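You operate a simulated robot arm through the tools that you are given. There is no shell and no other tool. Be economical: measure what you need, move in short steps, check, and stop when the job is done.

The job below is to be done with a simulated robot arm. You get a single attempt, and the scene is never put back.

## Task
Top up the little teal tub with salt water; put it back.
Fine: to its white band, under the spout, none spilt; teal dial back at off, sliding plate in the middle.
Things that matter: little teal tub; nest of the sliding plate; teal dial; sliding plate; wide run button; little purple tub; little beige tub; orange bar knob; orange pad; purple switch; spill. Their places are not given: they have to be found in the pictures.

It is judged by the outcome, as a careful person would: the job done as asked, and still so three seconds after it is handed in. It fails if anything else is knocked over, pushed out of place, dropped, spilled or broken.

## Robot
A 6-joint arm with a two-finger parallel gripper, fixed in place. Base frame: the origin is at the foot of the arm, x ahead of it, y to its left, z up; the work surface is at about z = 0. Lengths are in m, angles in degrees, forces in N, time in s.
With the tool pointing down near the work surface it reaches from about 0.14 to 0.58 m from the base axis. Its first joint turns from -66.0 to 66.0 degrees. Payload 2.1 kg.
Tool frame: the origin (TCP) lies between the finger pads and is the grasp point; the fingertips stand 0.03 m ahead of it; z points along the fingers, y is the line along which they close. The gripper opens to 0.094 m. The fingers are 0.028 m wide and 0.01 m thick; the gripper's body (0.05 by 0.096 m) begins 0.055 m behind the TCP.
Orientation is told as [roll, pitch, yaw] about the base's x, y, z axes, in that order, counted from this pose: with the fingers straight down and closing along the base's y, the tool's x points along the base's -x, its y along +y and its z along -z.

## Interface
- The arm moves only by the tool send_rows. Its arguments are lists of equal length, an entry for each row: "dp": the shift along the tool's x, y, z in mm, a list of three; "rotation": the turn, a rotation vector about the tool's x, y, z in degrees, a list of three; "claw": the finger opening in mm, from 0 to 94. In form: {"dp": [[tx, ty, tz], ...], "rotation": [[ax, ay, az], ...], "claw": [claw, ...]}. A call has 1 to 8 rows; each row is the pose to reach, as a shift and turn from the pose commanded when the call began, along the tool's axes at that moment. Each row takes 0.2 s and may step no farther than 0.05 m and 8.6 degrees from the row before; otherwise, or with a gripper value out of range, the whole call is refused. A pose out of reach is approached as far as the arm can. The call stops where the force on the tool passes 90 N (or 10 N more than at its start, if that is more) or the arm is blocked; 0.2 s more then pass. The fingers move at their own pace (about 0.072 m/s each) and stop on an object; they squeeze with about 30 N. The grip force told is the motor's: it shows also when the fingers shut on nothing. Time passes only in rows, and 0.2 s behind the last, so rows that repeat a pose let the fingers close. The reply holds the time, the measured pose of the TCP, the force on the tool along the base axes, the opening and the grip force, in the units named above and with some noise.
- Cameras (640 x 400 px; columns grow to the right, rows downward): "scene" is fixed at [0.0697, -0.3871, 0.4809]; the picture's right is [0.60, -0.80, 0.00], its down [-0.48, -0.37, -0.80] and it looks along [0.63, 0.48, -0.61] (base axes); focal length 214 px, centre (320, 200). "wrist" rides on the gripper at [-0.037, 0, -0.058] in the tool frame; the picture's right is [0.00, -1.00, 0.00], its down [0.97, 0.00, -0.24] and it looks along [0.24, 0.00, 0.97] (tool axes); focal length 218 px, centre (320, 200).
- snapshot(camera): a new picture of that camera. It takes no simulated time.
- locate(camera, pixels): for up to 12 pixels [column, row] of the newest picture of that camera ("zoom" is the newest enlarged one), the place [x, y, z] in the base frame of the surface seen there, good to about 0.002 m. It takes no simulated time.
- inspect(camera, box): a new picture of the part [left, top, right, bottom] of that camera's present view, enlarged. It takes no simulated time.
- sign_off(): hands the job in; it is judged then, once.

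Go step by step. Measure first, check grasps and placings, and put right what went wrong. The budget is 80 turns and 46 pictures, counting those below and the enlarged ones. Unless the task says otherwise, let go and move clear before handing in, and close with one line.

The tools are called after "Emit:" by a JSON object that holds its "op" and its "data". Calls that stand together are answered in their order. send_rows: Moves the arm, as the interface text tells. Its arguments: {"type":"object","properties":{"dp":{"type":"array"},"rotation":{"type":"array"},"claw":{"type":"array"}},"required":["dp","rotation","claw"]} The other tools are called the same way: snapshot (camera) takes a picture; locate (camera, pixels) gives the place of the surface under pixels of a picture; inspect (camera, box) takes an enlarged picture of a part of a camera's view; sign_off () hands the job in.

At the start:

```text
time_s: 0.0
position: [0.3145, -0.0481, 0.3636]
orientation: [0.0, 0.0, 0.0]
wrist_force: [-0.2, 0.6, -0.2]
gripper_width: 0.0942
grasp_force: 0.1
```

scene: 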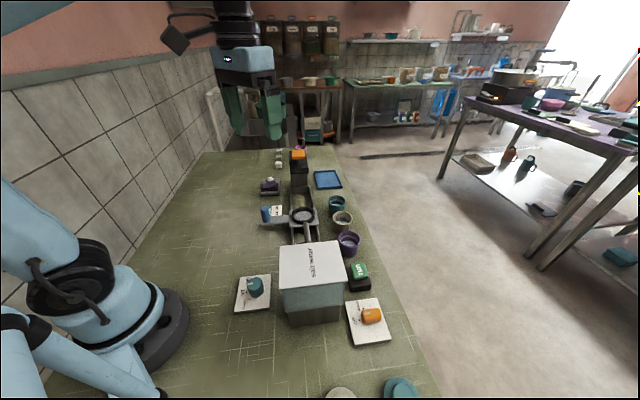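
wrist: 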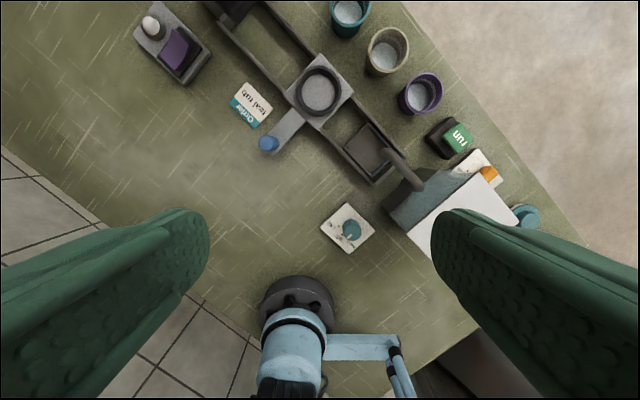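

The pictures show a dispenser box (scene 310,280), a spout over a rail with the sliding plate and nest (302,215), three tubs (337,203; 342,218; 348,243), a teal dial (255,288), an orange knob (371,316) and a green "run" button (358,275). I'll enlarge these areas to read the markings.

Emit:
{"op": "inspect", "data": {"camera": "scene", "box": [220, 140, 380, 240]}}

Emit:
{"op": "inspect", "data": {"camera": "scene", "box": [220, 230, 412, 350]}}

Emit:
{"op": "inspect", "data": {"camera": "wrist", "box": [220, 0, 540, 200]}}

Emit:
{"op": "inspect", "data": {"camera": "wrist", "box": [310, 130, 566, 290]}}

```text
4.00 times, centred on (300, 190) of scene
```

zoom: 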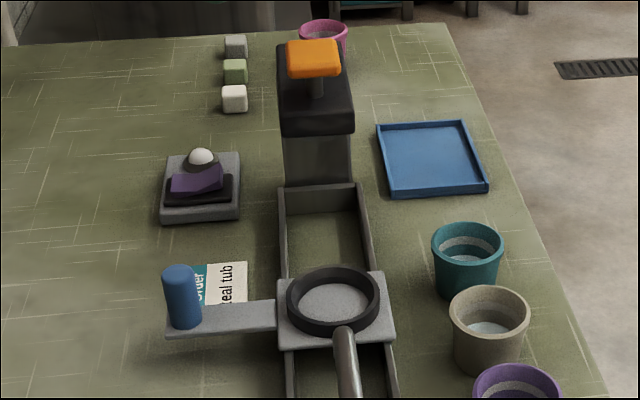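

```text
3.33 times, centred on (316, 290) of scene
```

zoom: 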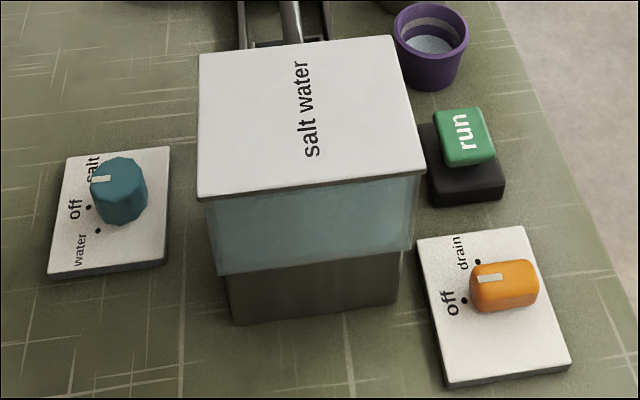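

```text
2.00 times, centred on (380, 100) of wrist
```

zoom: 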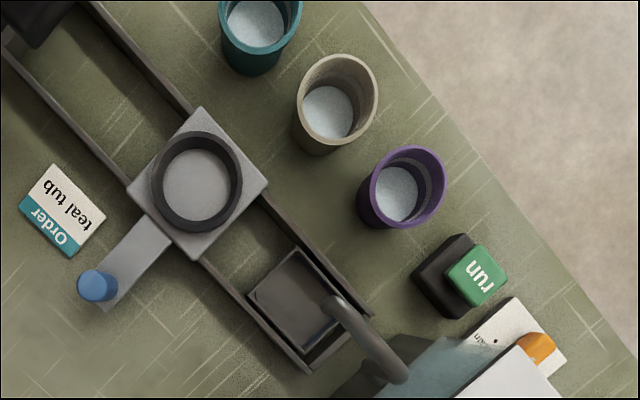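

```text
2.50 times, centred on (438, 210) of wrist
```

zoom: 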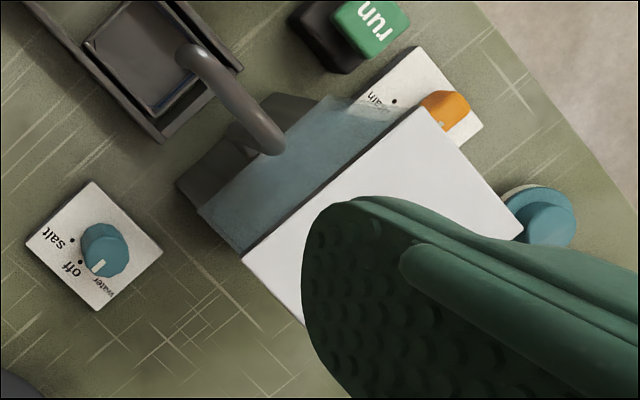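

The zooms show the water/off/salt dial, the off/drain knob, the run button, and the nest with its blue handle. I'll now measure the positions, using fresh wrist and scene frames.

Emit:
{"op": "snapshot", "data": {"camera": "wrist"}}

Emit:
{"op": "locate", "data": {"camera": "wrist", "pixels": [[347, 14], [386, 52], [421, 97], [320, 92], [268, 142], [388, 172], [384, 152], [351, 230], [460, 138], [489, 173], [178, 50], [405, 180]]}}

Emit:
{"op": "locate", "data": {"camera": "scene", "pixels": [[255, 288], [371, 316], [361, 271], [337, 200], [303, 215], [265, 208], [298, 154], [303, 235], [268, 183], [310, 245], [349, 238], [342, 216]]}}

```text
39 pictures are left
```

wrist: 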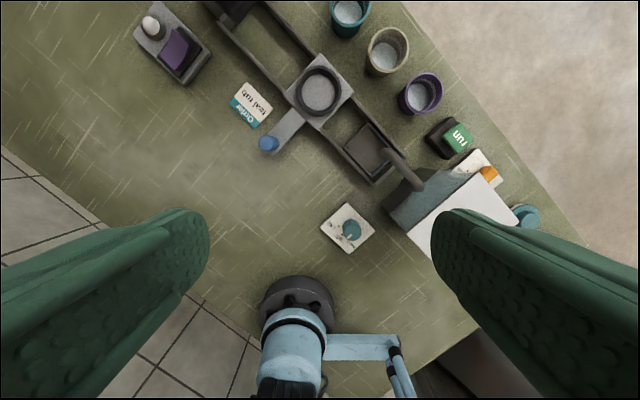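

```text
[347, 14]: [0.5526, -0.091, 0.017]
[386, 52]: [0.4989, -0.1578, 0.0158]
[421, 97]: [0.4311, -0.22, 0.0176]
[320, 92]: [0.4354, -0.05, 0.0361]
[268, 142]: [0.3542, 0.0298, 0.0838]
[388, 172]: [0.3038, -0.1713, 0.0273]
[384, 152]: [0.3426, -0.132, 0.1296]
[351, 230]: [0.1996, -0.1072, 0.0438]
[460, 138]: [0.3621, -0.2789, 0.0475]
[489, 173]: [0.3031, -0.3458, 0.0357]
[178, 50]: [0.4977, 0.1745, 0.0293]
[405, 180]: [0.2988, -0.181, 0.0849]
```

```text
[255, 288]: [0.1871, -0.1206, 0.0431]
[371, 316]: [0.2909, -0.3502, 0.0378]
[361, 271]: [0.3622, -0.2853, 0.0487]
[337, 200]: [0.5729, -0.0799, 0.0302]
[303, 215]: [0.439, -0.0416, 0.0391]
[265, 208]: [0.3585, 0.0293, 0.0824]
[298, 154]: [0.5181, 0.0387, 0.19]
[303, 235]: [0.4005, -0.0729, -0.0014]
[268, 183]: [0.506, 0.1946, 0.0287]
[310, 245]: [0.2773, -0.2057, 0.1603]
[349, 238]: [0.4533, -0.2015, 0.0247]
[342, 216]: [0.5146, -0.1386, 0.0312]
```

The rail runs roughly along (-0.69,-0.72), with the nest at (0.437,-0.047), handle (0.356,0.030), spout tip (0.343,-0.132) and teal tub about (0.555,-0.09). I'll move above the tubs for a closer look.

Emit:
{"op": "send_rows", "data": {"dp": [[-40, -20, 20], [-80, -40, 40], [-120, -50, 70], [-140, -55, 90], [-140, -55, 90]], "rotation": [[0, 0, 0], [0, 0, 0], [0, 0, 0], [0, 0, 0], [0, 0, 0]], "claw": [94, 94, 94, 94, 94]}}

Emit:
{"op": "snapshot", "data": {"camera": "wrist"}}

```text
refused: row 3 steps farther than a row can; nothing moved
```

```text
38 pictures are left
```

wrist: 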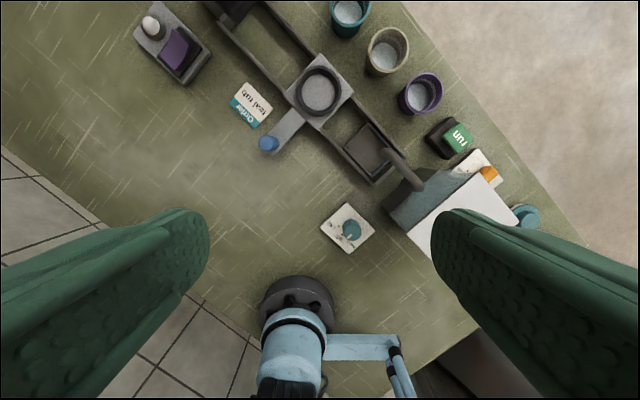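

The call was refused because one row stepped too far, so nothing moved. I'll resend it with smaller steps.

Emit:
{"op": "send_rows", "data": {"dp": [[-35, -14, 22], [-70, -28, 44], [-105, -42, 66], [-140, -55, 90], [-140, -55, 90]], "rotation": [[0, 0, 0], [0, 0, 0], [0, 0, 0], [0, 0, 0], [0, 0, 0]], "claw": [94, 94, 94, 94, 94]}}

```text
time_s: 1.2
position: [0.458, -0.1024, 0.2755]
orientation: [0.0, -0.1, 0.0]
wrist_force: [0.0, 0.7, -0.8]
gripper_width: 0.0941
grasp_force: 0.1
```

The arm is at (0.458,-0.102,0.276). I'll take a picture of the tubs from here.

Emit:
{"op": "snapshot", "data": {"camera": "wrist"}}

```text
37 pictures are left
```

wrist: 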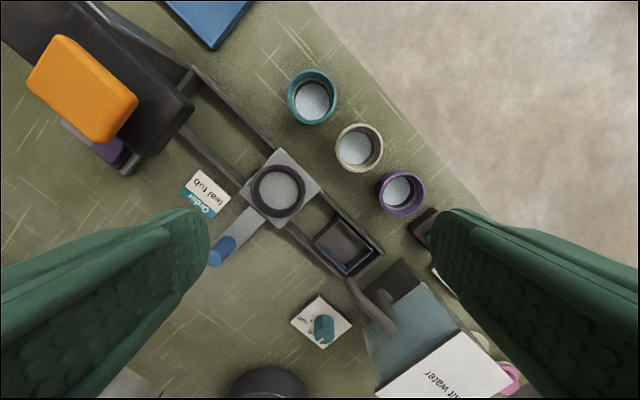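

Emit:
{"op": "inspect", "data": {"camera": "wrist", "box": [240, 40, 480, 190]}}

Emit:
{"op": "locate", "data": {"camera": "wrist", "pixels": [[288, 92], [337, 92], [312, 70], [310, 122], [311, 100], [305, 190], [251, 190], [278, 166], [278, 216], [278, 190], [352, 280], [351, 248]]}}

Emit:
{"op": "inspect", "data": {"camera": "wrist", "box": [260, 220, 420, 370]}}

```text
2.67 times, centred on (360, 115) of wrist
```

zoom: 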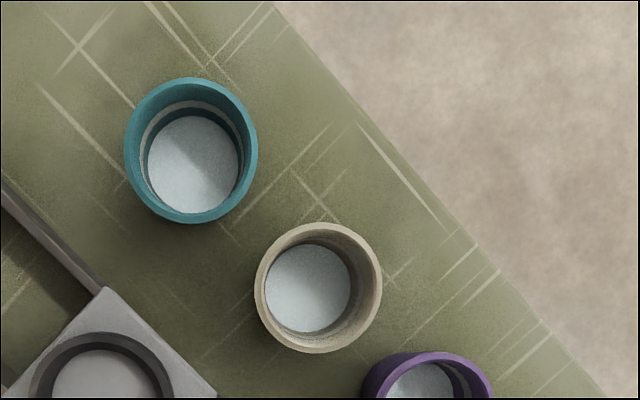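

```text
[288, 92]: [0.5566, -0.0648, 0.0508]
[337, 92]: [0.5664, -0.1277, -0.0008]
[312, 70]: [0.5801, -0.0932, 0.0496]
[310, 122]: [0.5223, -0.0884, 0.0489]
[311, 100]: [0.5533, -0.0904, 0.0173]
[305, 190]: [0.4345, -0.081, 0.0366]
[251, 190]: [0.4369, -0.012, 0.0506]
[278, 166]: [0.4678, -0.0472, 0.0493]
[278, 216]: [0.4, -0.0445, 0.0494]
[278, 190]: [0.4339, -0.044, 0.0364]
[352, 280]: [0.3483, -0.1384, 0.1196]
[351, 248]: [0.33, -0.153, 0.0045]
```

```text
2.67 times, centred on (340, 295) of wrist
```

zoom: 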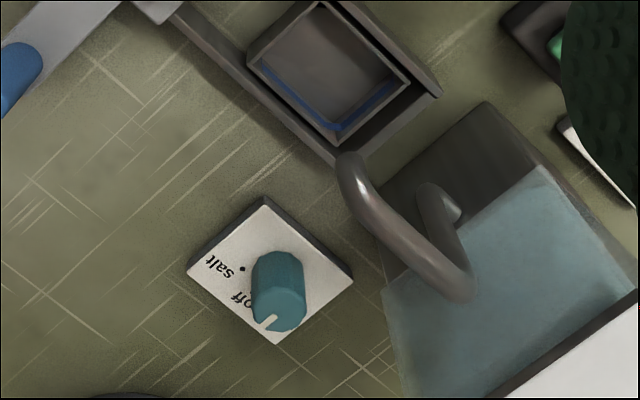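

The teal tub is centred near (0.552,-0.093) with its rim at z 0.050, water at about 0.017 and the white band above that. The nest floor is at z 0.036 with its centre at (0.434,-0.045). The dial pointer looks to be at off. I'll turn the gripper 46° while moving over the tub, keeping it high for now.

Emit:
{"op": "send_rows", "data": {"dp": [[-15, 2, 5], [-30, 4, 15], [-45, 5, 30], [-60, 6, 50], [-80, 8, 75], [-94, 9, 100], [-94, 9, 120], [-94, 9, 130]], "rotation": [[0, 0, -8], [0, 0, -16], [0, 0, -24], [0, 0, -32], [0, 0, -40], [0, 0, -46], [0, 0, -46], [0, 0, -46]], "claw": [94, 94, 94, 94, 94, 94, 94, 94]}}

Emit:
{"op": "locate", "data": {"camera": "scene", "pixels": [[308, 172], [290, 172], [305, 155]]}}

Emit:
{"op": "snapshot", "data": {"camera": "wrist"}}

Emit:
{"op": "snapshot", "data": {"camera": "scene"}}

```text
time_s: 3.0
position: [0.5491, -0.0943, 0.1439]
orientation: [0.1, -0.1, 46.0]
wrist_force: [-0.4, -0.6, 0.1]
gripper_width: 0.0941
grasp_force: 0.0
```

```text
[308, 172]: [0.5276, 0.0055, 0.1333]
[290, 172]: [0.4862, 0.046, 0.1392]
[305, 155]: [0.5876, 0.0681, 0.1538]
```

```text
34 pictures are left
```

wrist: 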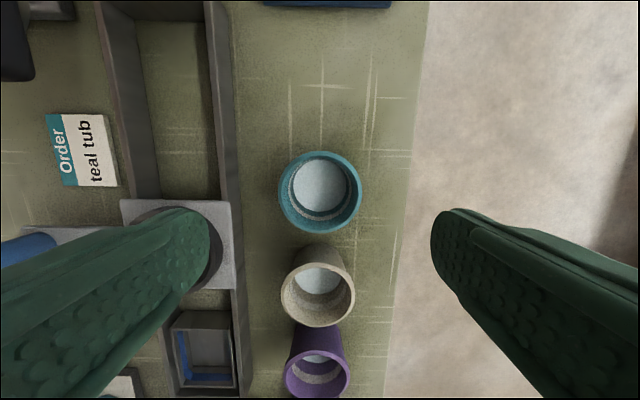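

```text
33 pictures are left
```

scene: 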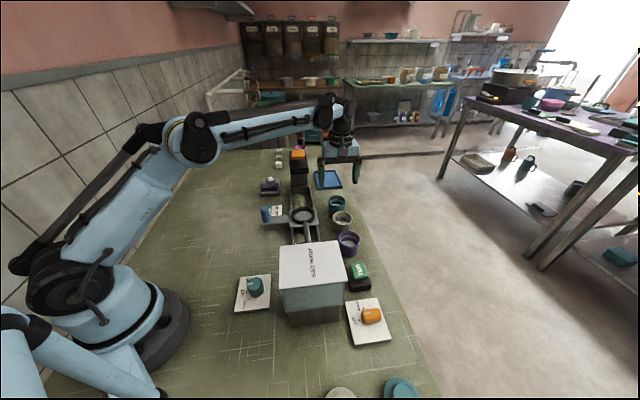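

The fingers now straddle the tub at column 320, with its rim spanning columns 278–362. I'll measure the rim exactly.

Emit:
{"op": "locate", "data": {"camera": "wrist", "pixels": [[282, 188], [359, 188], [320, 154], [320, 226], [320, 180], [320, 214], [290, 300], [349, 300], [320, 324]]}}

Emit:
{"op": "inspect", "data": {"camera": "wrist", "box": [260, 140, 380, 240]}}

```text
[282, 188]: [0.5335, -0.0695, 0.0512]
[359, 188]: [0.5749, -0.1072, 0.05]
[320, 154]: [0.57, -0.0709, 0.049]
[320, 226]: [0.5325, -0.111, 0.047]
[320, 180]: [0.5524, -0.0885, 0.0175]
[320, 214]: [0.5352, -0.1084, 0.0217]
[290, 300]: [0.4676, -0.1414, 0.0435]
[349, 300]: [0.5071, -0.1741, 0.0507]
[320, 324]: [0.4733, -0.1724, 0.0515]
```

```text
4.00 times, centred on (320, 190) of wrist
```

zoom: 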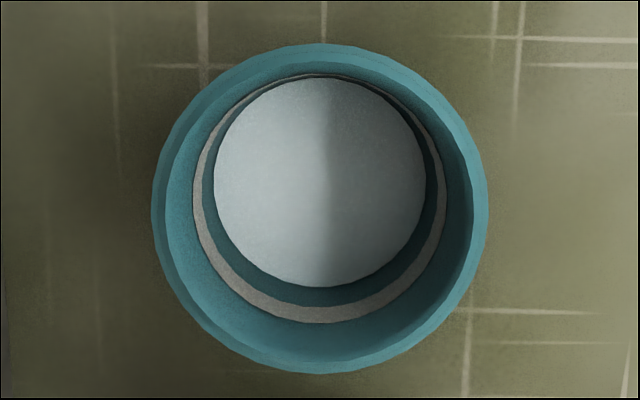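

The rim centre is about (0.5525,-0.090), about 5 mm along tool -x, and the water is at z 0.0175 with the band at roughly 0.022. I'll descend with the fingers open.

Emit:
{"op": "send_rows", "data": {"dp": [[-5, 0, 25], [-5, 0, 50], [-5, 0, 75], [-5, 0, 94], [-5, 0, 94]], "rotation": [[0, 0, 0], [0, 0, 0], [0, 0, 0], [0, 0, 0], [0, 0, 0]], "claw": [94, 94, 94, 94, 94]}}

Emit:
{"op": "snapshot", "data": {"camera": "wrist"}}

```text
time_s: 4.2
position: [0.5512, -0.0902, 0.0505]
orientation: [0.1, 0.0, 46.0]
wrist_force: [-0.6, 0.1, -0.2]
gripper_width: 0.094
grasp_force: 0.0
```

```text
31 pictures are left
```

wrist: 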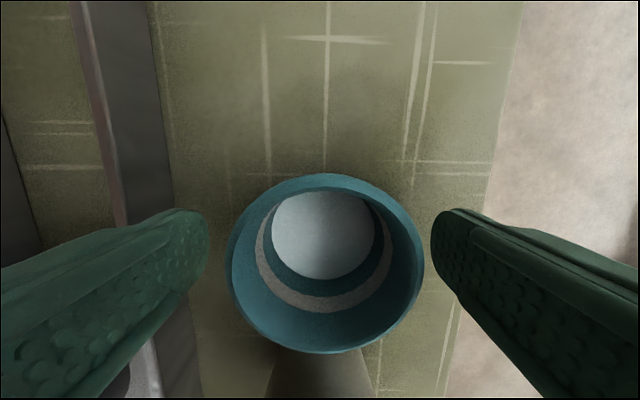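

The tub is centred between the fingers, spanning columns 228–424, about 2 mm to the right. I'll shift slightly and close on it.

Emit:
{"op": "send_rows", "data": {"dp": [[0, -1.5, 1], [0, -1.5, 1], [0, -1.5, 1], [0, -1.5, 1], [0, -1.5, 1]], "rotation": [[0, 0, 0], [0, 0, 0], [0, 0, 0], [0, 0, 0], [0, 0, 0]], "claw": [75, 50, 40, 40, 40]}}

```text
time_s: 5.4
position: [0.5531, -0.0913, 0.0497]
orientation: [0.0, -0.1, 46.0]
wrist_force: [0.2, -0.3, -1.1]
gripper_width: 0.0568
grasp_force: 29.8
```

The tub is held at width 0.0568 with 29.8 N. I'll lift gently by 65 mm.

Emit:
{"op": "send_rows", "data": {"dp": [[0, 0, -6], [0, 0, -16], [0, 0, -26], [0, 0, -36], [0, 0, -46], [0, 0, -56], [0, 0, -63], [0, 0, -65]], "rotation": [[0, 0, 0], [0, 0, 0], [0, 0, 0], [0, 0, 0], [0, 0, 0], [0, 0, 0], [0, 0, 0], [0, 0, 0]], "claw": [40, 40, 40, 40, 40, 40, 40, 40]}}

Emit:
{"op": "snapshot", "data": {"camera": "wrist"}}

```text
time_s: 7.2
position: [0.5537, -0.0918, 0.1147]
orientation: [0.0, 0.0, 45.9]
wrist_force: [0.1, -0.1, -1.3]
gripper_width: 0.0567
grasp_force: 30.0
```

```text
30 pictures are left
```

wrist: 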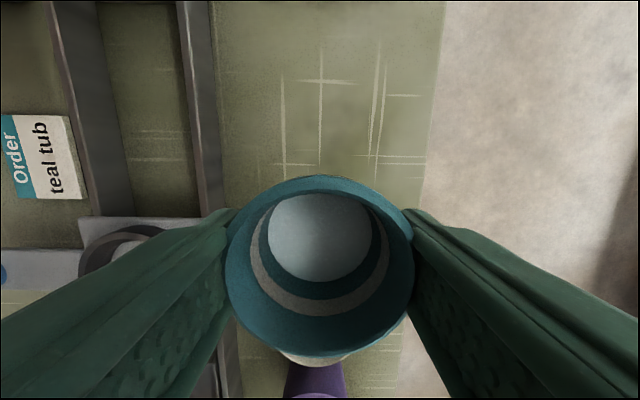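

The tub is lifted and level. Next I'll refine the nest centre from the scene camera.

Emit:
{"op": "inspect", "data": {"camera": "scene", "box": [270, 195, 334, 235]}}

```text
10.00 times, centred on (302, 215) of scene
```

zoom: 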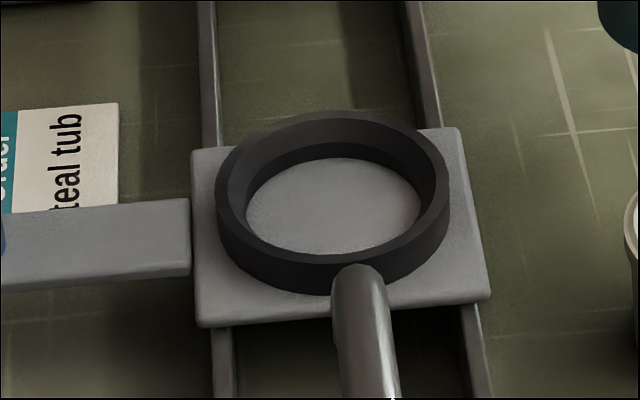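

Emit:
{"op": "locate", "data": {"camera": "zoom", "pixels": [[223, 195], [443, 190], [330, 116], [325, 258], [250, 140], [415, 140], [250, 238], [425, 235], [245, 215], [420, 210], [330, 160]]}}

```text
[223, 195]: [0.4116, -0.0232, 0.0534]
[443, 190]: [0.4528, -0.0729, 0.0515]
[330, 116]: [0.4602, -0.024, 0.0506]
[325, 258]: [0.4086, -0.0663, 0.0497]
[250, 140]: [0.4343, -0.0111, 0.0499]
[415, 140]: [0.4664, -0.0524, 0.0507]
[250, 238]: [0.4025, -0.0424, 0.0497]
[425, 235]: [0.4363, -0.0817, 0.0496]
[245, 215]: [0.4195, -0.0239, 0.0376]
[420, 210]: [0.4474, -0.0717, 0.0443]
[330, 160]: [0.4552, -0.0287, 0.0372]
```

The nest centre is about (0.434,-0.0467). I'll carry the tub there at the same height, slowly.

Emit:
{"op": "send_rows", "data": {"dp": [[3, 8, 0], [10, 23, 0], [17, 40, 0], [25, 58, 0], [33, 77, 0], [41, 95, 0], [48, 110, 0], [50.8, 117.4, 0]], "rotation": [[0, 0, 0], [0, 0, 0], [0, 0, 0], [0, 0, 0], [0, 0, 0], [0, 0, 0], [0, 0, 0], [0, 0, 0]], "claw": [40, 40, 40, 40, 40, 40, 40, 40]}}

Emit:
{"op": "snapshot", "data": {"camera": "wrist"}}

Emit:
{"op": "inspect", "data": {"camera": "scene", "box": [254, 170, 350, 230]}}

```text
time_s: 9.0
position: [0.4315, -0.0497, 0.114]
orientation: [-0.1, 0.1, 46.1]
wrist_force: [0.2, -1.0, -0.1]
gripper_width: 0.0568
grasp_force: 29.8
```

```text
28 pictures are left
```

wrist: 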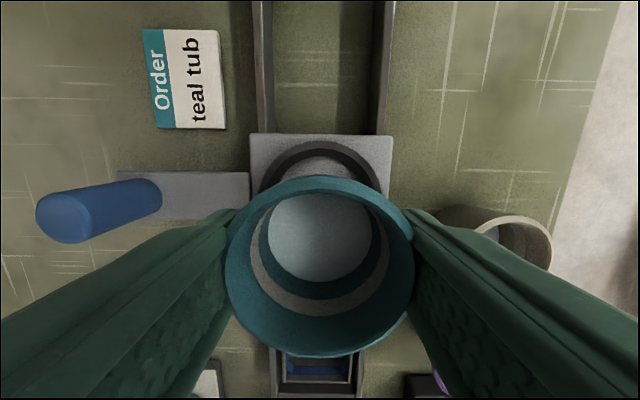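

```text
6.67 times, centred on (302, 200) of scene
```

zoom: 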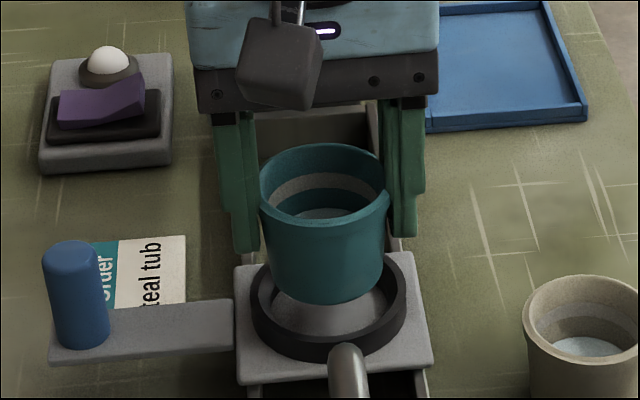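

The plate spans columns 250–392, so it lines up with the tub at 320, and I need about 3.5 mm along tool -x. I'll correct that and lower most of the way.

Emit:
{"op": "send_rows", "data": {"dp": [[-3.5, 0, 0], [-3.5, 0, 6], [-3.5, 0, 12], [-3.5, 0, 17], [-3.5, 0, 17]], "rotation": [[0, 0, 0], [0, 0, 0], [0, 0, 0], [0, 0, 0], [0, 0, 0]], "claw": [40, 40, 40, 40, 40]}}

Emit:
{"op": "inspect", "data": {"camera": "scene", "box": [270, 185, 334, 225]}}

```text
time_s: 10.2
position: [0.4339, -0.0454, 0.0968]
orientation: [0.0, 0.0, 46.0]
wrist_force: [-0.1, 0.5, 0.4]
gripper_width: 0.0567
grasp_force: 30.1
```

```text
10.00 times, centred on (302, 205) of scene
```

zoom: 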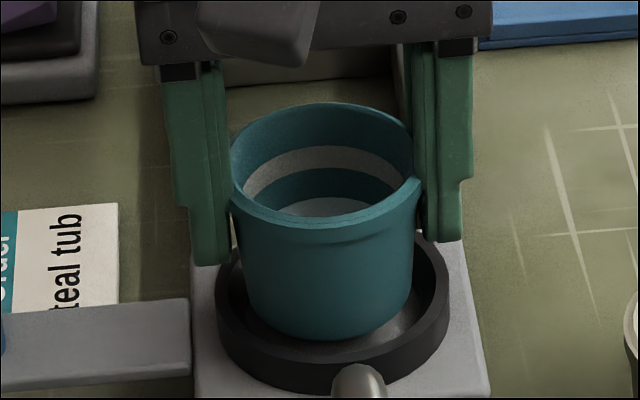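

The tub is centred in the ring, and its base is about to enter. I'll lower the last ~11 mm, stopping on contact.

Emit:
{"op": "send_rows", "data": {"dp": [[0, 0, 4], [0, 0, 7], [0, 0, 9], [0, 0, 10.5], [0, 0, 11.5]], "rotation": [[0, 0, 0], [0, 0, 0], [0, 0, 0], [0, 0, 0], [0, 0, 0]], "claw": [40, 40, 40, 40, 40]}}

Emit:
{"op": "inspect", "data": {"camera": "scene", "box": [270, 185, 334, 225]}}

```text
time_s: 11.4
position: [0.4352, -0.0444, 0.0862]
orientation: [0.0, 0.0, 45.9]
wrist_force: [-2.0, 0.2, 11.7]
gripper_width: 0.0567
grasp_force: 30.2
```

```text
10.00 times, centred on (302, 205) of scene
```

zoom: 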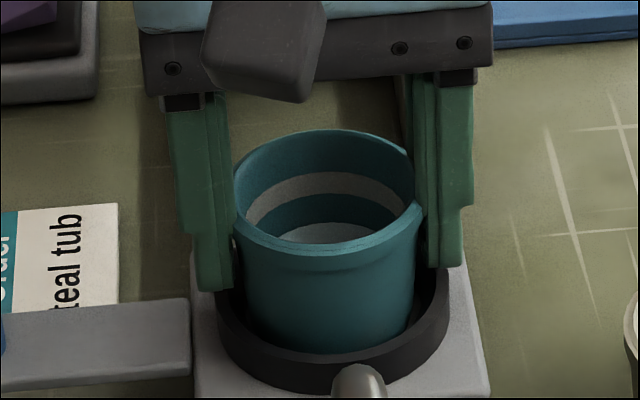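

The 11.7 N upward force at z 0.086 shows the tub is seated, since the floor would be at 0.086. I'll open the fingers and rise.

Emit:
{"op": "send_rows", "data": {"dp": [[0, 0, -0.5], [0, 0, -0.5], [0, 0, -0.5], [0, 0, -20], [0, 0, -50], [0, 0, -80]], "rotation": [[0, 0, 0], [0, 0, 0], [0, 0, 0], [0, 0, 0], [0, 0, 0], [0, 0, 0]], "claw": [70, 85, 85, 85, 85, 85]}}

Emit:
{"op": "snapshot", "data": {"camera": "wrist"}}

```text
time_s: 12.8
position: [0.4339, -0.044, 0.1657]
orientation: [0.0, 0.0, 46.0]
wrist_force: [0.9, 0.3, -0.3]
gripper_width: 0.0851
grasp_force: 0.0
```

```text
24 pictures are left
```

wrist: 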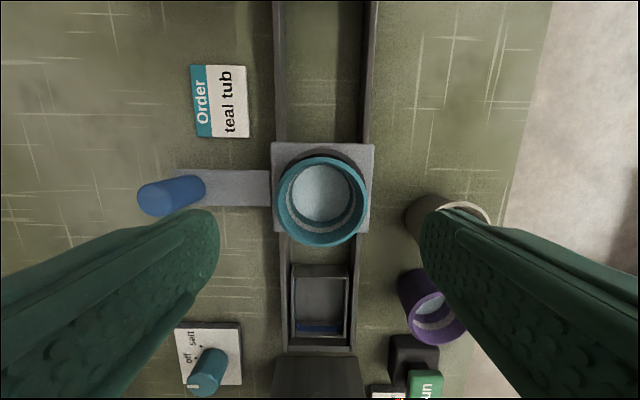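

The tub stands upright in the nest. I'll now measure the handle (150,200), the dial top (208,372) and the run button (425,385) in this picture.

Emit:
{"op": "locate", "data": {"camera": "wrist", "pixels": [[153, 202], [140, 202], [165, 205], [154, 187], [154, 214], [192, 183], [210, 372], [196, 386], [427, 383], [320, 352], [320, 330], [320, 265]]}}

```text
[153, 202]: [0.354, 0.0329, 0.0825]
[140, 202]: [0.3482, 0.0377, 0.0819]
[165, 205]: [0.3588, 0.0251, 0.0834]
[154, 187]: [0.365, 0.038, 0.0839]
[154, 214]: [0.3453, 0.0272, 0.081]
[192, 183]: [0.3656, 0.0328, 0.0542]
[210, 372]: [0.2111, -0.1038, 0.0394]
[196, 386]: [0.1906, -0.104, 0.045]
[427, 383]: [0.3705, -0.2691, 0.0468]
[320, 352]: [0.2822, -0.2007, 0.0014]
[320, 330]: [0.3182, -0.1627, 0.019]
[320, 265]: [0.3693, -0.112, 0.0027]
```

The handle axis is about (0.355,0.0315) with its top at 0.083. I'll move over it, then descend.

Emit:
{"op": "send_rows", "data": {"dp": [[0, 40, 0], [0.6, 80, 0], [0.6, 109, 0], [0.6, 109, 30], [0.6, 109, 60], [0.6, 109, 87], [0.6, 109, 87]], "rotation": [[0, 0, 0], [0, 0, 0], [0, 0, 0], [0, 0, 0], [0, 0, 0], [0, 0, 0], [0, 0, 0]], "claw": [80, 60, 60, 60, 60, 60, 60]}}

Emit:
{"op": "snapshot", "data": {"camera": "wrist"}}

```text
time_s: 14.4
position: [0.3566, 0.0282, 0.0787]
orientation: [-0.1, 0.0, 46.0]
wrist_force: [-0.3, 0.1, 0.0]
gripper_width: 0.06
grasp_force: 0.1
```

```text
23 pictures are left
```

wrist: 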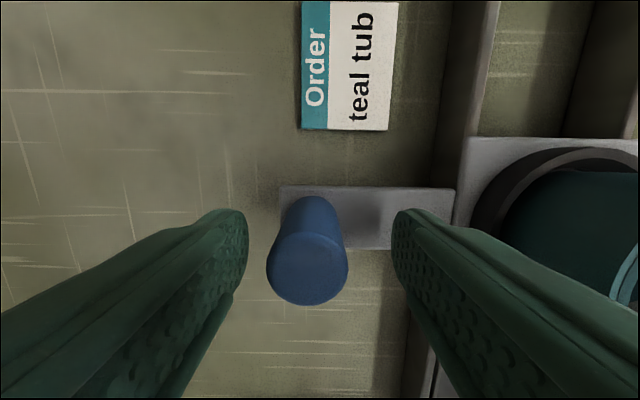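

The handle sits slightly left of centre (column 308), so I'll shift +3 mm in y and close on it.

Emit:
{"op": "send_rows", "data": {"dp": [[0, 3, 0], [0, 3, 0], [0, 3, 0], [0, 3, 0], [0, 3, 0]], "rotation": [[0, 0, 0], [0, 0, 0], [0, 0, 0], [0, 0, 0], [0, 0, 0]], "claw": [40, 20, 5, 5, 5]}}

```text
time_s: 15.6
position: [0.355, 0.0323, 0.08]
orientation: [0.0, 0.0, 46.0]
wrist_force: [0.4, -0.6, -5.5]
gripper_width: 0.0234
grasp_force: 44.4
```

I have the handle at width 0.0234 and will slide the plate toward the spout, along tool +x, in gentle steps.

Emit:
{"op": "send_rows", "data": {"dp": [[4, 0, 0], [12, 0, 0], [22, 0, 0], [32, 0, 0], [42, 0, 0], [52, 0, 0], [60, 0, 0], [64, 0, 0]], "rotation": [[0, 0, 0], [0, 0, 0], [0, 0, 0], [0, 0, 0], [0, 0, 0], [0, 0, 0], [0, 0, 0], [0, 0, 0]], "claw": [5, 5, 5, 5, 5, 5, 5, 5]}}

Emit:
{"op": "snapshot", "data": {"camera": "scene"}}

```text
time_s: 17.4
position: [0.3093, -0.0132, 0.0798]
orientation: [0.1, 0.0, 46.0]
wrist_force: [-9.4, 10.0, 22.4]
gripper_width: 0.0232
grasp_force: 45.4
```

```text
22 pictures are left
```

scene: 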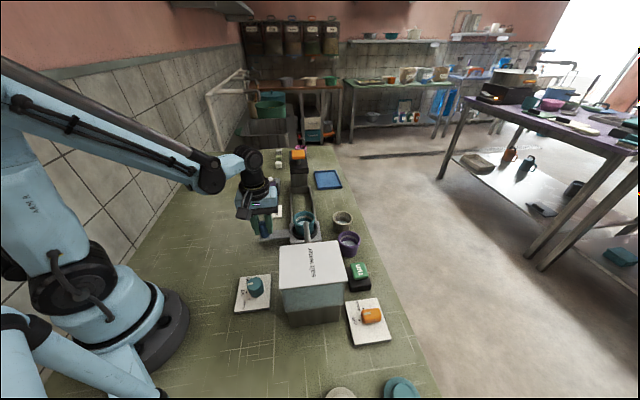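

The slide is moving and the tub is upright, but side load (13 N along tool +y) and 22 N upward have built up. I'll ease those off and continue.

Emit:
{"op": "send_rows", "data": {"dp": [[3, 1, -0.7], [10, 1, -0.7], [20, 1.5, -0.7], [30, 1.5, -0.7], [40, 2, -0.7], [48, 2, -0.7], [54, 2, -0.7], [56, 2, -0.7]], "rotation": [[0, 0, 0], [0, 0, 0], [0, 0, 0], [0, 0, 0], [0, 0, 0], [0, 0, 0], [0, 0, 0], [0, 0, 0]], "claw": [5, 5, 5, 5, 5, 5, 5, 5]}}

Emit:
{"op": "inspect", "data": {"camera": "scene", "box": [238, 190, 366, 270]}}

Emit:
{"op": "snapshot", "data": {"camera": "wrist"}}

```text
time_s: 19.2
position: [0.2707, -0.0521, 0.0805]
orientation: [-0.1, 0.0, 46.0]
wrist_force: [13.7, -13.0, -27.8]
gripper_width: 0.0233
grasp_force: 44.8
```

```text
5.00 times, centred on (302, 230) of scene
```

zoom: 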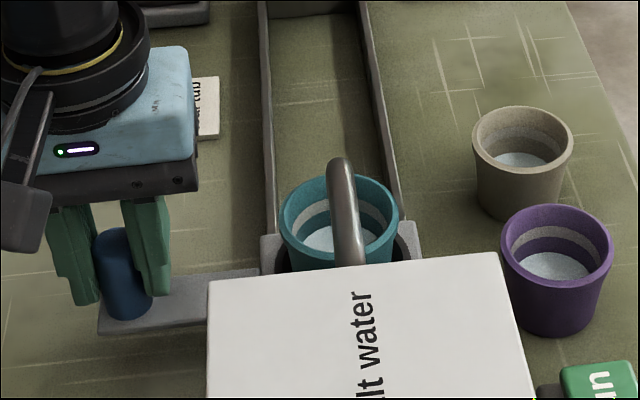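

```text
20 pictures are left
```

wrist: 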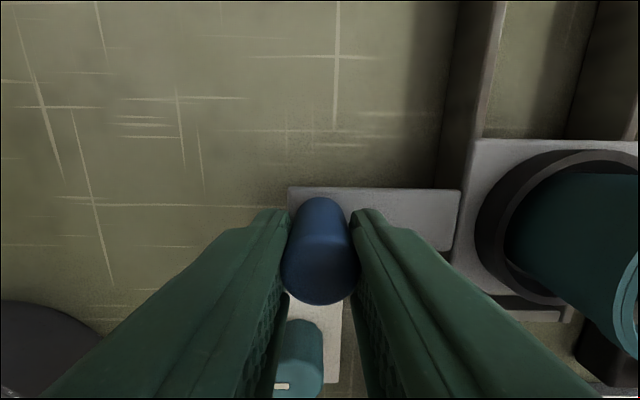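

The plate has moved 119 mm and the tub looks near the spout. I'll locate the spout end and tub rim to check alignment.

Emit:
{"op": "locate", "data": {"camera": "zoom", "pixels": [[331, 170], [342, 160], [353, 170], [342, 178], [282, 222], [398, 222], [310, 181], [375, 183], [340, 240], [312, 240], [342, 200]]}}

```text
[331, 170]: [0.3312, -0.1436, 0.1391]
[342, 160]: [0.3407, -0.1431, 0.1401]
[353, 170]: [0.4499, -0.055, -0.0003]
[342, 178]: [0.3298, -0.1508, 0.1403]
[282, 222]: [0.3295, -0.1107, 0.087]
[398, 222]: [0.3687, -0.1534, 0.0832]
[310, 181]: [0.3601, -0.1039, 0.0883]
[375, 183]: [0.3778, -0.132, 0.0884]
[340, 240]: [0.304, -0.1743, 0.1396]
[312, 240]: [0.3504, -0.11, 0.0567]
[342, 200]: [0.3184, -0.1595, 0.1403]
```

The tub centre is at (0.349,-0.132) and the spout outlet about (0.342,-0.138), so I'll slide about 8 mm more while easing the loads.

Emit:
{"op": "send_rows", "data": {"dp": [[2, -1.2, 0.5], [5, -1.2, 0.5], [8, -1.2, 0.5], [8, -1.2, 0.5]], "rotation": [[0, 0, 0], [0, 0, 0], [0, 0, 0], [0, 0, 0]], "claw": [5, 5, 5, 5]}}

Emit:
{"op": "inspect", "data": {"camera": "scene", "box": [270, 205, 334, 245]}}

```text
time_s: 20.2
position: [0.2656, -0.0573, 0.0786]
orientation: [0.2, 0.0, 46.1]
wrist_force: [-11.2, 10.0, 31.9]
gripper_width: 0.0234
grasp_force: 45.0
```

```text
10.00 times, centred on (302, 225) of scene
```

zoom: 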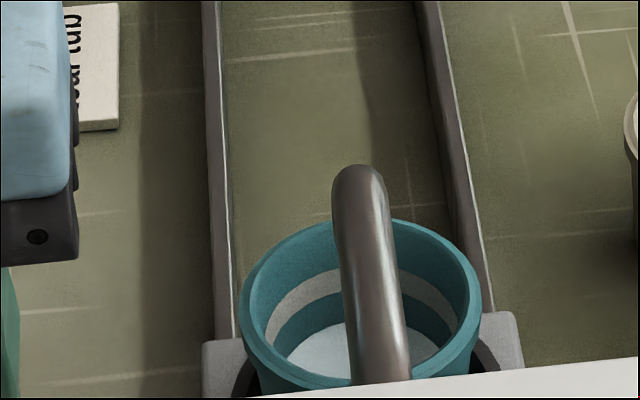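

I'll check the geometry numerically using the spout tip against the rim's left and right edges.

Emit:
{"op": "locate", "data": {"camera": "zoom", "pixels": [[358, 168], [338, 190], [345, 250], [384, 190], [242, 300], [478, 290], [300, 230], [420, 228], [355, 176], [210, 350]]}}

```text
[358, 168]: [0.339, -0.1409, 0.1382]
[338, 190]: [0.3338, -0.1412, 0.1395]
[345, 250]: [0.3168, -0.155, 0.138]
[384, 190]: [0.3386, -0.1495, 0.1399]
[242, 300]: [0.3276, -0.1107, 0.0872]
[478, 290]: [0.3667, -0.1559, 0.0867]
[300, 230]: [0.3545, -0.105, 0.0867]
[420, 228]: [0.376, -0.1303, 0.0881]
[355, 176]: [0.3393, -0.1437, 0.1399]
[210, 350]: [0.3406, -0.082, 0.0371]
```

The tub centre is at about s=0.124 and the spout outlet nearer 0.135, so I'll slide another 10 mm, watching for a stop.

Emit:
{"op": "send_rows", "data": {"dp": [[2, 0.6, -0.4], [4, 0.6, -0.4], [6, 0.6, -0.4], [8, 0.6, -0.4], [10, 0.6, -0.4], [10, 0.6, -0.4]], "rotation": [[0, 0, 0], [0, 0, 0], [0, 0, 0], [0, 0, 0], [0, 0, 0], [0, 0, 0]], "claw": [5, 5, 5, 5, 5, 5]}}

Emit:
{"op": "inspect", "data": {"camera": "scene", "box": [270, 205, 334, 245]}}

```text
time_s: 21.6
position: [0.2603, -0.0611, 0.0783]
orientation: [0.0, -1.0, 46.2]
wrist_force: [43.0, 36.6, -15.7]
gripper_width: 0.0238
grasp_force: 45.2
```

```text
10.00 times, centred on (302, 225) of scene
```

zoom: 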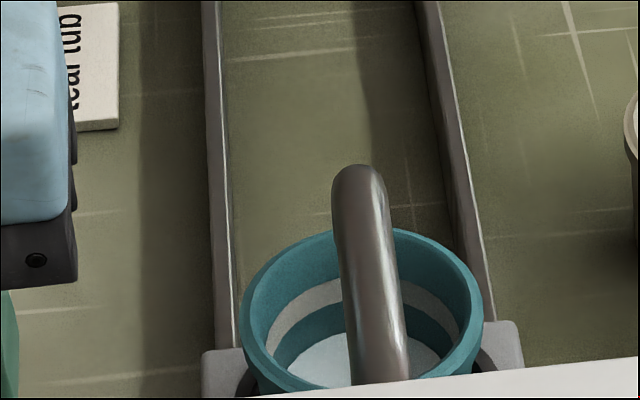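

A 56 N resistance along the rail at about 131 mm is the end stop, so the tub is under the spout. I'll back off the load, release the handle and rise.

Emit:
{"op": "send_rows", "data": {"dp": [[-3.5, 0, 0], [-3.5, 0, 0], [-3.5, 0, 0], [-3.5, 0, -30], [-3.5, 0, -70], [-3.5, 0, -110]], "rotation": [[0, 0, 0], [0, 0, 0], [0, 0, 0], [0, 0, 0], [0, 0, 0], [0, 0, 0]], "claw": [20, 50, 50, 50, 50, 50]}}

Emit:
{"op": "snapshot", "data": {"camera": "wrist"}}

```text
time_s: 23.0
position: [0.2632, -0.0625, 0.1917]
orientation: [0.0, 0.0, 46.0]
wrist_force: [-0.2, -0.3, 0.6]
gripper_width: 0.05
grasp_force: 0.2
```

```text
17 pictures are left
```

wrist: 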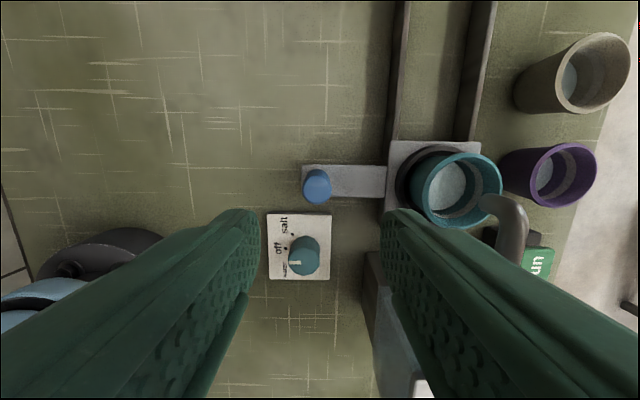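

The plate stayed put. Next I'll enlarge the dial.

Emit:
{"op": "inspect", "data": {"camera": "wrist", "box": [256, 200, 352, 290]}}

Emit:
{"op": "locate", "data": {"camera": "wrist", "pixels": [[305, 262], [304, 240], [317, 258], [295, 263], [304, 272], [279, 245], [270, 216], [331, 216], [331, 279], [270, 279], [317, 187]]}}

```text
4.44 times, centred on (304, 245) of wrist
```

zoom: 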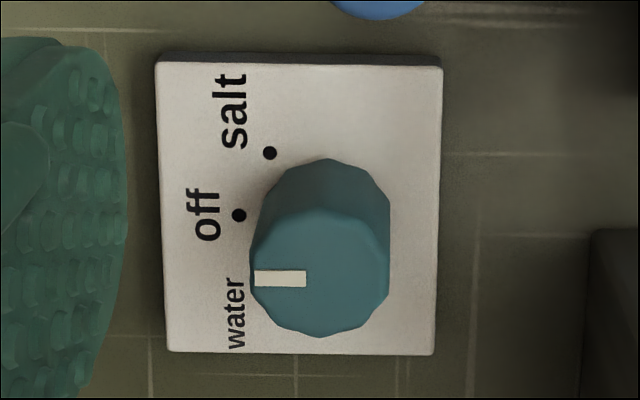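

```text
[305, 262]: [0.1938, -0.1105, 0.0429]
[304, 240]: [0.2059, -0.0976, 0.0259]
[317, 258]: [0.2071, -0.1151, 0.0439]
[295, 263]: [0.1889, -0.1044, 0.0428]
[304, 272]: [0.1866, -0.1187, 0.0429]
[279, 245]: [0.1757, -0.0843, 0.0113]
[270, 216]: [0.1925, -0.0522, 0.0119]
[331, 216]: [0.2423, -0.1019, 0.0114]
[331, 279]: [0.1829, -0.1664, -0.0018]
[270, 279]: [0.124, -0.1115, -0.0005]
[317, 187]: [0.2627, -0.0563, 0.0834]
```

The pointer (280,278 in the zoom) points along the off dot's direction. I'll locate the dots and cap centre to get the salt angle.

Emit:
{"op": "locate", "data": {"camera": "zoom", "pixels": [[239, 215], [270, 153], [320, 275], [258, 278], [304, 278], [322, 335], [388, 270]]}}

```text
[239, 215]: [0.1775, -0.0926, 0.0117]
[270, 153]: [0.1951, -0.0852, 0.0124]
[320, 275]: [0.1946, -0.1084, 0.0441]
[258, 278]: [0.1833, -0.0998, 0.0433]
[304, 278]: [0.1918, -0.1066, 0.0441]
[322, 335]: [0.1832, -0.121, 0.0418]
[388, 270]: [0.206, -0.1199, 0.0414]
```

The dial centre is at (0.195,-0.110), with off at 135° and salt at 90°, so salt is a 45° clockwise turn seen from above. I'll move over the dial and partway down.

Emit:
{"op": "send_rows", "data": {"dp": [[40, 8, 0], [81.6, 16, 0], [81.6, 16, 35], [81.6, 16, 70], [81.6, 16, 95], [81.6, 16, 95]], "rotation": [[0, 0, 0], [0, 0, 0], [0, 0, 0], [0, 0, 0], [0, 0, 0], [0, 0, 0]], "claw": [55, 60, 60, 60, 60, 60]}}

Emit:
{"op": "snapshot", "data": {"camera": "wrist"}}

```text
time_s: 24.4
position: [0.1921, -0.1095, 0.0955]
orientation: [0.0, 0.0, 46.1]
wrist_force: [0.2, 0.1, -0.6]
gripper_width: 0.0599
grasp_force: 0.1
```

```text
15 pictures are left
```

wrist: 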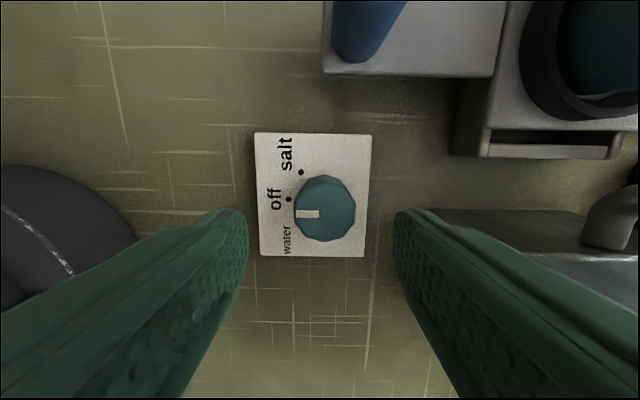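

The dial cap is at column 326, row 213, which is about 3 mm to tool -y and 2 mm to tool -x. I'll correct, descend and close on it.

Emit:
{"op": "send_rows", "data": {"dp": [[-2, -3, 15], [-2, -3, 32], [-2, -3, 48], [-2, -3, 48], [-2, -3, 48], [-2, -3, 48], [-2, -3, 48]], "rotation": [[0, 0, 0], [0, 0, 0], [0, 0, 0], [0, 0, 0], [0, 0, 0], [0, 0, 0], [0, 0, 0]], "claw": [60, 60, 60, 45, 20, 10, 10]}}

```text
time_s: 26.0
position: [0.1937, -0.1109, 0.0468]
orientation: [0.0, 0.0, 46.0]
wrist_force: [-3.3, 4.1, -26.6]
gripper_width: 0.0333
grasp_force: 44.9
```

I have the dial at width 0.033. I'll turn it 45° clockwise seen from above, which is +45° about tool z.

Emit:
{"op": "send_rows", "data": {"dp": [[0, 0, -0.5], [0, 0, -0.5], [0, 0, -0.5], [0, 0, -0.5], [0, 0, -0.5], [0, 0, -0.5], [0, 0, -0.5]], "rotation": [[0, 0, 8], [0, 0, 16], [0, 0, 24], [0, 0, 32], [0, 0, 40], [0, 0, 46], [0, 0, 46]], "claw": [10, 10, 10, 10, 10, 10, 10]}}

Emit:
{"op": "snapshot", "data": {"camera": "wrist"}}

```text
time_s: 27.6
position: [0.1934, -0.1098, 0.0479]
orientation: [0.3, 0.4, -0.1]
wrist_force: [-23.3, 10.3, -27.7]
gripper_width: 0.0333
grasp_force: 44.6
```

```text
14 pictures are left
```

wrist: 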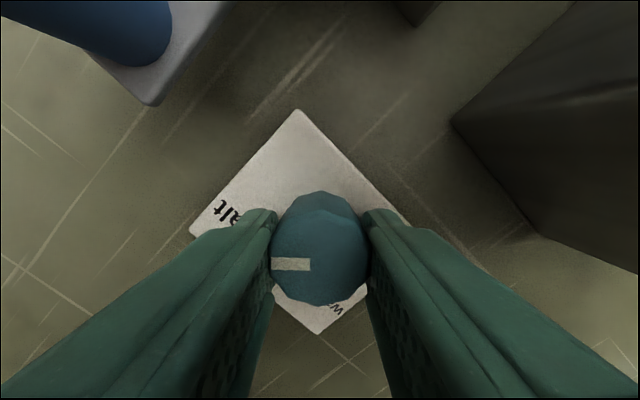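

The pointer turned with the gripper and now faces +y, which is salt. I'll release and rise straight up, closing the fingers once clear.

Emit:
{"op": "send_rows", "data": {"dp": [[0, 0, 0], [0, 0, 0], [0, 0, -40], [0, 0, -88], [0, 0, -136], [0, 0, -180], [0, 0, -190], [0, 0, -190]], "rotation": [[0, 0, 0], [0, 0, 0], [0, 0, 0], [0, 0, 0], [0, 0, 0], [0, 0, 0], [0, 0, 0], [0, 0, 0]], "claw": [55, 55, 55, 55, 30, 0, 0, 0]}}

Emit:
{"op": "snapshot", "data": {"camera": "scene"}}

```text
time_s: 29.4
position: [0.1956, -0.1108, 0.2378]
orientation: [0.0, 0.0, 0.0]
wrist_force: [-0.6, 0.2, 0.4]
gripper_width: 0.0
grasp_force: 30.1
```

```text
13 pictures are left
```

scene: 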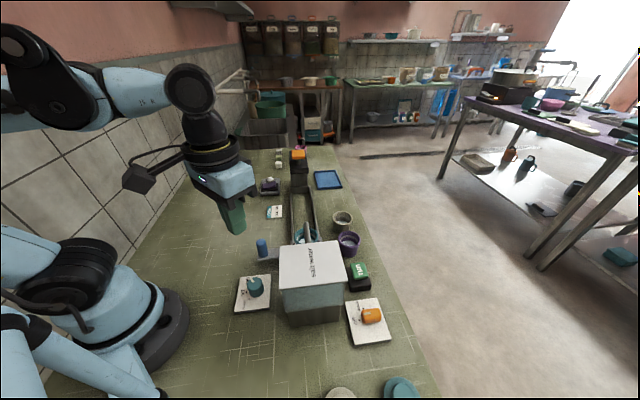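

The dial is set and there's no flow visible. I'll measure the run button's top corners.

Emit:
{"op": "inspect", "data": {"camera": "scene", "box": [274, 215, 386, 285]}}

Emit:
{"op": "locate", "data": {"camera": "scene", "pixels": [[353, 266], [366, 264], [356, 276], [368, 274], [360, 270], [349, 238], [281, 246], [338, 242]]}}

```text
5.71 times, centred on (330, 250) of scene
```

zoom: 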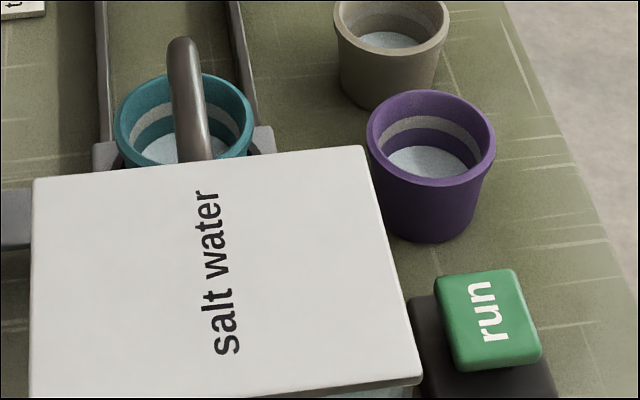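

```text
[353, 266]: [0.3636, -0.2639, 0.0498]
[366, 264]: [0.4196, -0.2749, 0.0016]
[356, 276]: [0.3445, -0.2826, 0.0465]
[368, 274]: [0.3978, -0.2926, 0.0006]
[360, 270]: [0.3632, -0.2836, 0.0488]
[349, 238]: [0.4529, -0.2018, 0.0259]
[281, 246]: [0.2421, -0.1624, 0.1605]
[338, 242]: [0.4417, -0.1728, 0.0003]
```

The run button's centre is about (0.363,-0.283) with its top at z 0.049, beside the dispenser, whose edge is about 54 mm away. I'll fly over the box at z 0.24, turning the gripper to yaw -44 so its thin side faces the box.

Emit:
{"op": "send_rows", "data": {"dp": [[-24, -25, -5], [-52, -53, -5], [-80, -82, -5], [-108, -111, -5], [-136, -140, -5], [-160, -165, -5], [-170, -175, -5], [-170, -175, -5]], "rotation": [[0, 0, 6], [0, 0, 13], [0, 0, 20], [0, 0, 27], [0, 0, 34], [0, 0, 40], [0, 0, 44], [0, 0, 44]], "claw": [0, 0, 0, 0, 0, 0, 0, 0]}}

Emit:
{"op": "snapshot", "data": {"camera": "wrist"}}

```text
time_s: 31.2
position: [0.3649, -0.2858, 0.2435]
orientation: [0.0, 0.0, -44.2]
wrist_force: [0.2, -1.0, 0.2]
gripper_width: 0.0
grasp_force: 29.4
```

```text
11 pictures are left
```

wrist: 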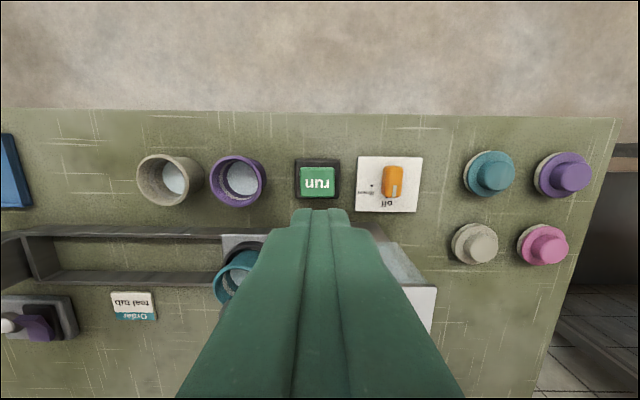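

The button sits straight ahead at column 318, and the orange knob is at off. I'll descend to just above the button.

Emit:
{"op": "send_rows", "data": {"dp": [[0, 0, 40], [0, 0, 80], [0, 0, 120], [0, 0, 145], [0, 0, 155], [0, 0, 155]], "rotation": [[0, 0, 0], [0, 0, 0], [0, 0, 0], [0, 0, 0], [0, 0, 0], [0, 0, 0]], "claw": [0, 0, 0, 0, 0, 0]}}

Emit:
{"op": "inspect", "data": {"camera": "scene", "box": [274, 215, 386, 285]}}

```text
time_s: 32.6
position: [0.367, -0.2847, 0.087]
orientation: [0.1, 0.0, -43.9]
wrist_force: [-0.3, 0.1, -0.7]
gripper_width: 0.0
grasp_force: 30.5
```

```text
5.71 times, centred on (330, 250) of scene
```

zoom: 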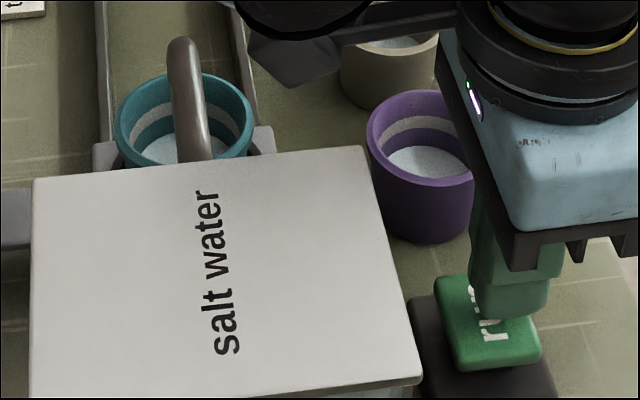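

The finger is just above the button and the tub interior stays visible to the scene camera. I'll make a brief press and come straight back up.

Emit:
{"op": "send_rows", "data": {"dp": [[0, 0, 6], [0, 0, 12], [0, 0, 2], [0, 0, 0]], "rotation": [[0, 0, 0], [0, 0, 0], [0, 0, 0], [0, 0, 0]], "claw": [0, 0, 0, 0]}}

Emit:
{"op": "inspect", "data": {"camera": "scene", "box": [282, 215, 330, 245]}}

```text
time_s: 33.6
position: [0.3669, -0.2848, 0.0863]
orientation: [0.0, 0.0, -44.1]
wrist_force: [0.5, -0.4, -1.2]
gripper_width: 0.0
grasp_force: 30.0
```

```text
13.33 times, centred on (306, 230) of scene
```

zoom: 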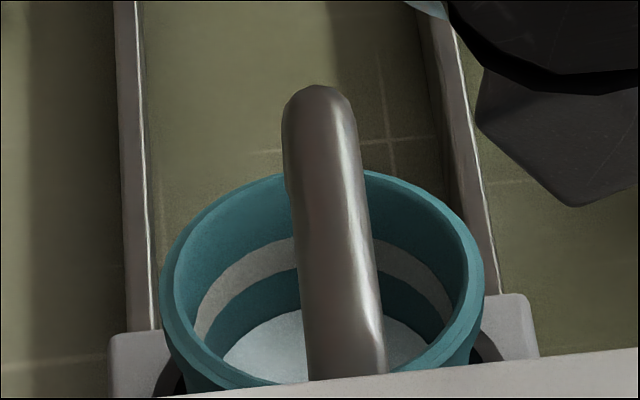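

Emit:
{"op": "locate", "data": {"camera": "zoom", "pixels": [[265, 345], [275, 330], [400, 345], [230, 315], [215, 335], [260, 262], [270, 246], [262, 285], [430, 275], [410, 300], [230, 345], [255, 325]]}}

```text
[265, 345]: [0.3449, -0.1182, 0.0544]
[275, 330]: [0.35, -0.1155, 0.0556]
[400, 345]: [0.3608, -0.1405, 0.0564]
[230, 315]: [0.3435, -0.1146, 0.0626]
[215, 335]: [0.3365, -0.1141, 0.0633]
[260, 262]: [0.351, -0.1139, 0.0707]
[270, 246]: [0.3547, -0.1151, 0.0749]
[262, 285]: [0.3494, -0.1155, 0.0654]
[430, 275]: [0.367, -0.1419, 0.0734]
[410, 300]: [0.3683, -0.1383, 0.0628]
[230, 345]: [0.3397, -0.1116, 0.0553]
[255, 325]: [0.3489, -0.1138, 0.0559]
```

The water is at z≈0.0555 (barely changed) and the band runs about 0.068–0.0755, so ~15 mm of rise is needed. Time only passes in rows, so I'll press and stay down, then look.

Emit:
{"op": "send_rows", "data": {"dp": [[0, 0, 8], [0, 0, 13], [0, 0, 13]], "rotation": [[0, 0, 0], [0, 0, 0], [0, 0, 0]], "claw": [0, 0, 0]}}

Emit:
{"op": "inspect", "data": {"camera": "scene", "box": [282, 215, 330, 245]}}

Emit:
{"op": "locate", "data": {"camera": "zoom", "pixels": [[265, 345], [275, 330], [400, 345], [260, 335], [285, 345], [410, 340]]}}

```text
time_s: 34.4
position: [0.3674, -0.2851, 0.0736]
orientation: [0.0, 0.0, -44.0]
wrist_force: [-0.5, 1.2, 0.5]
gripper_width: 0.0001
grasp_force: 30.0
```

```text
13.33 times, centred on (306, 230) of scene
```

zoom: 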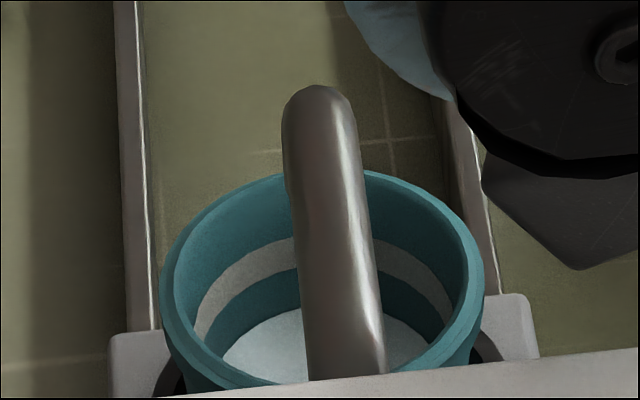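

```text
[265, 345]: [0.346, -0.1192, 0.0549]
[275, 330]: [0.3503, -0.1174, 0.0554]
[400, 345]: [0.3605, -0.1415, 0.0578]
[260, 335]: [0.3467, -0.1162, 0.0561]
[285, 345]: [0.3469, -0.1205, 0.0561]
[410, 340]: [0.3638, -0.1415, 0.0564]
```

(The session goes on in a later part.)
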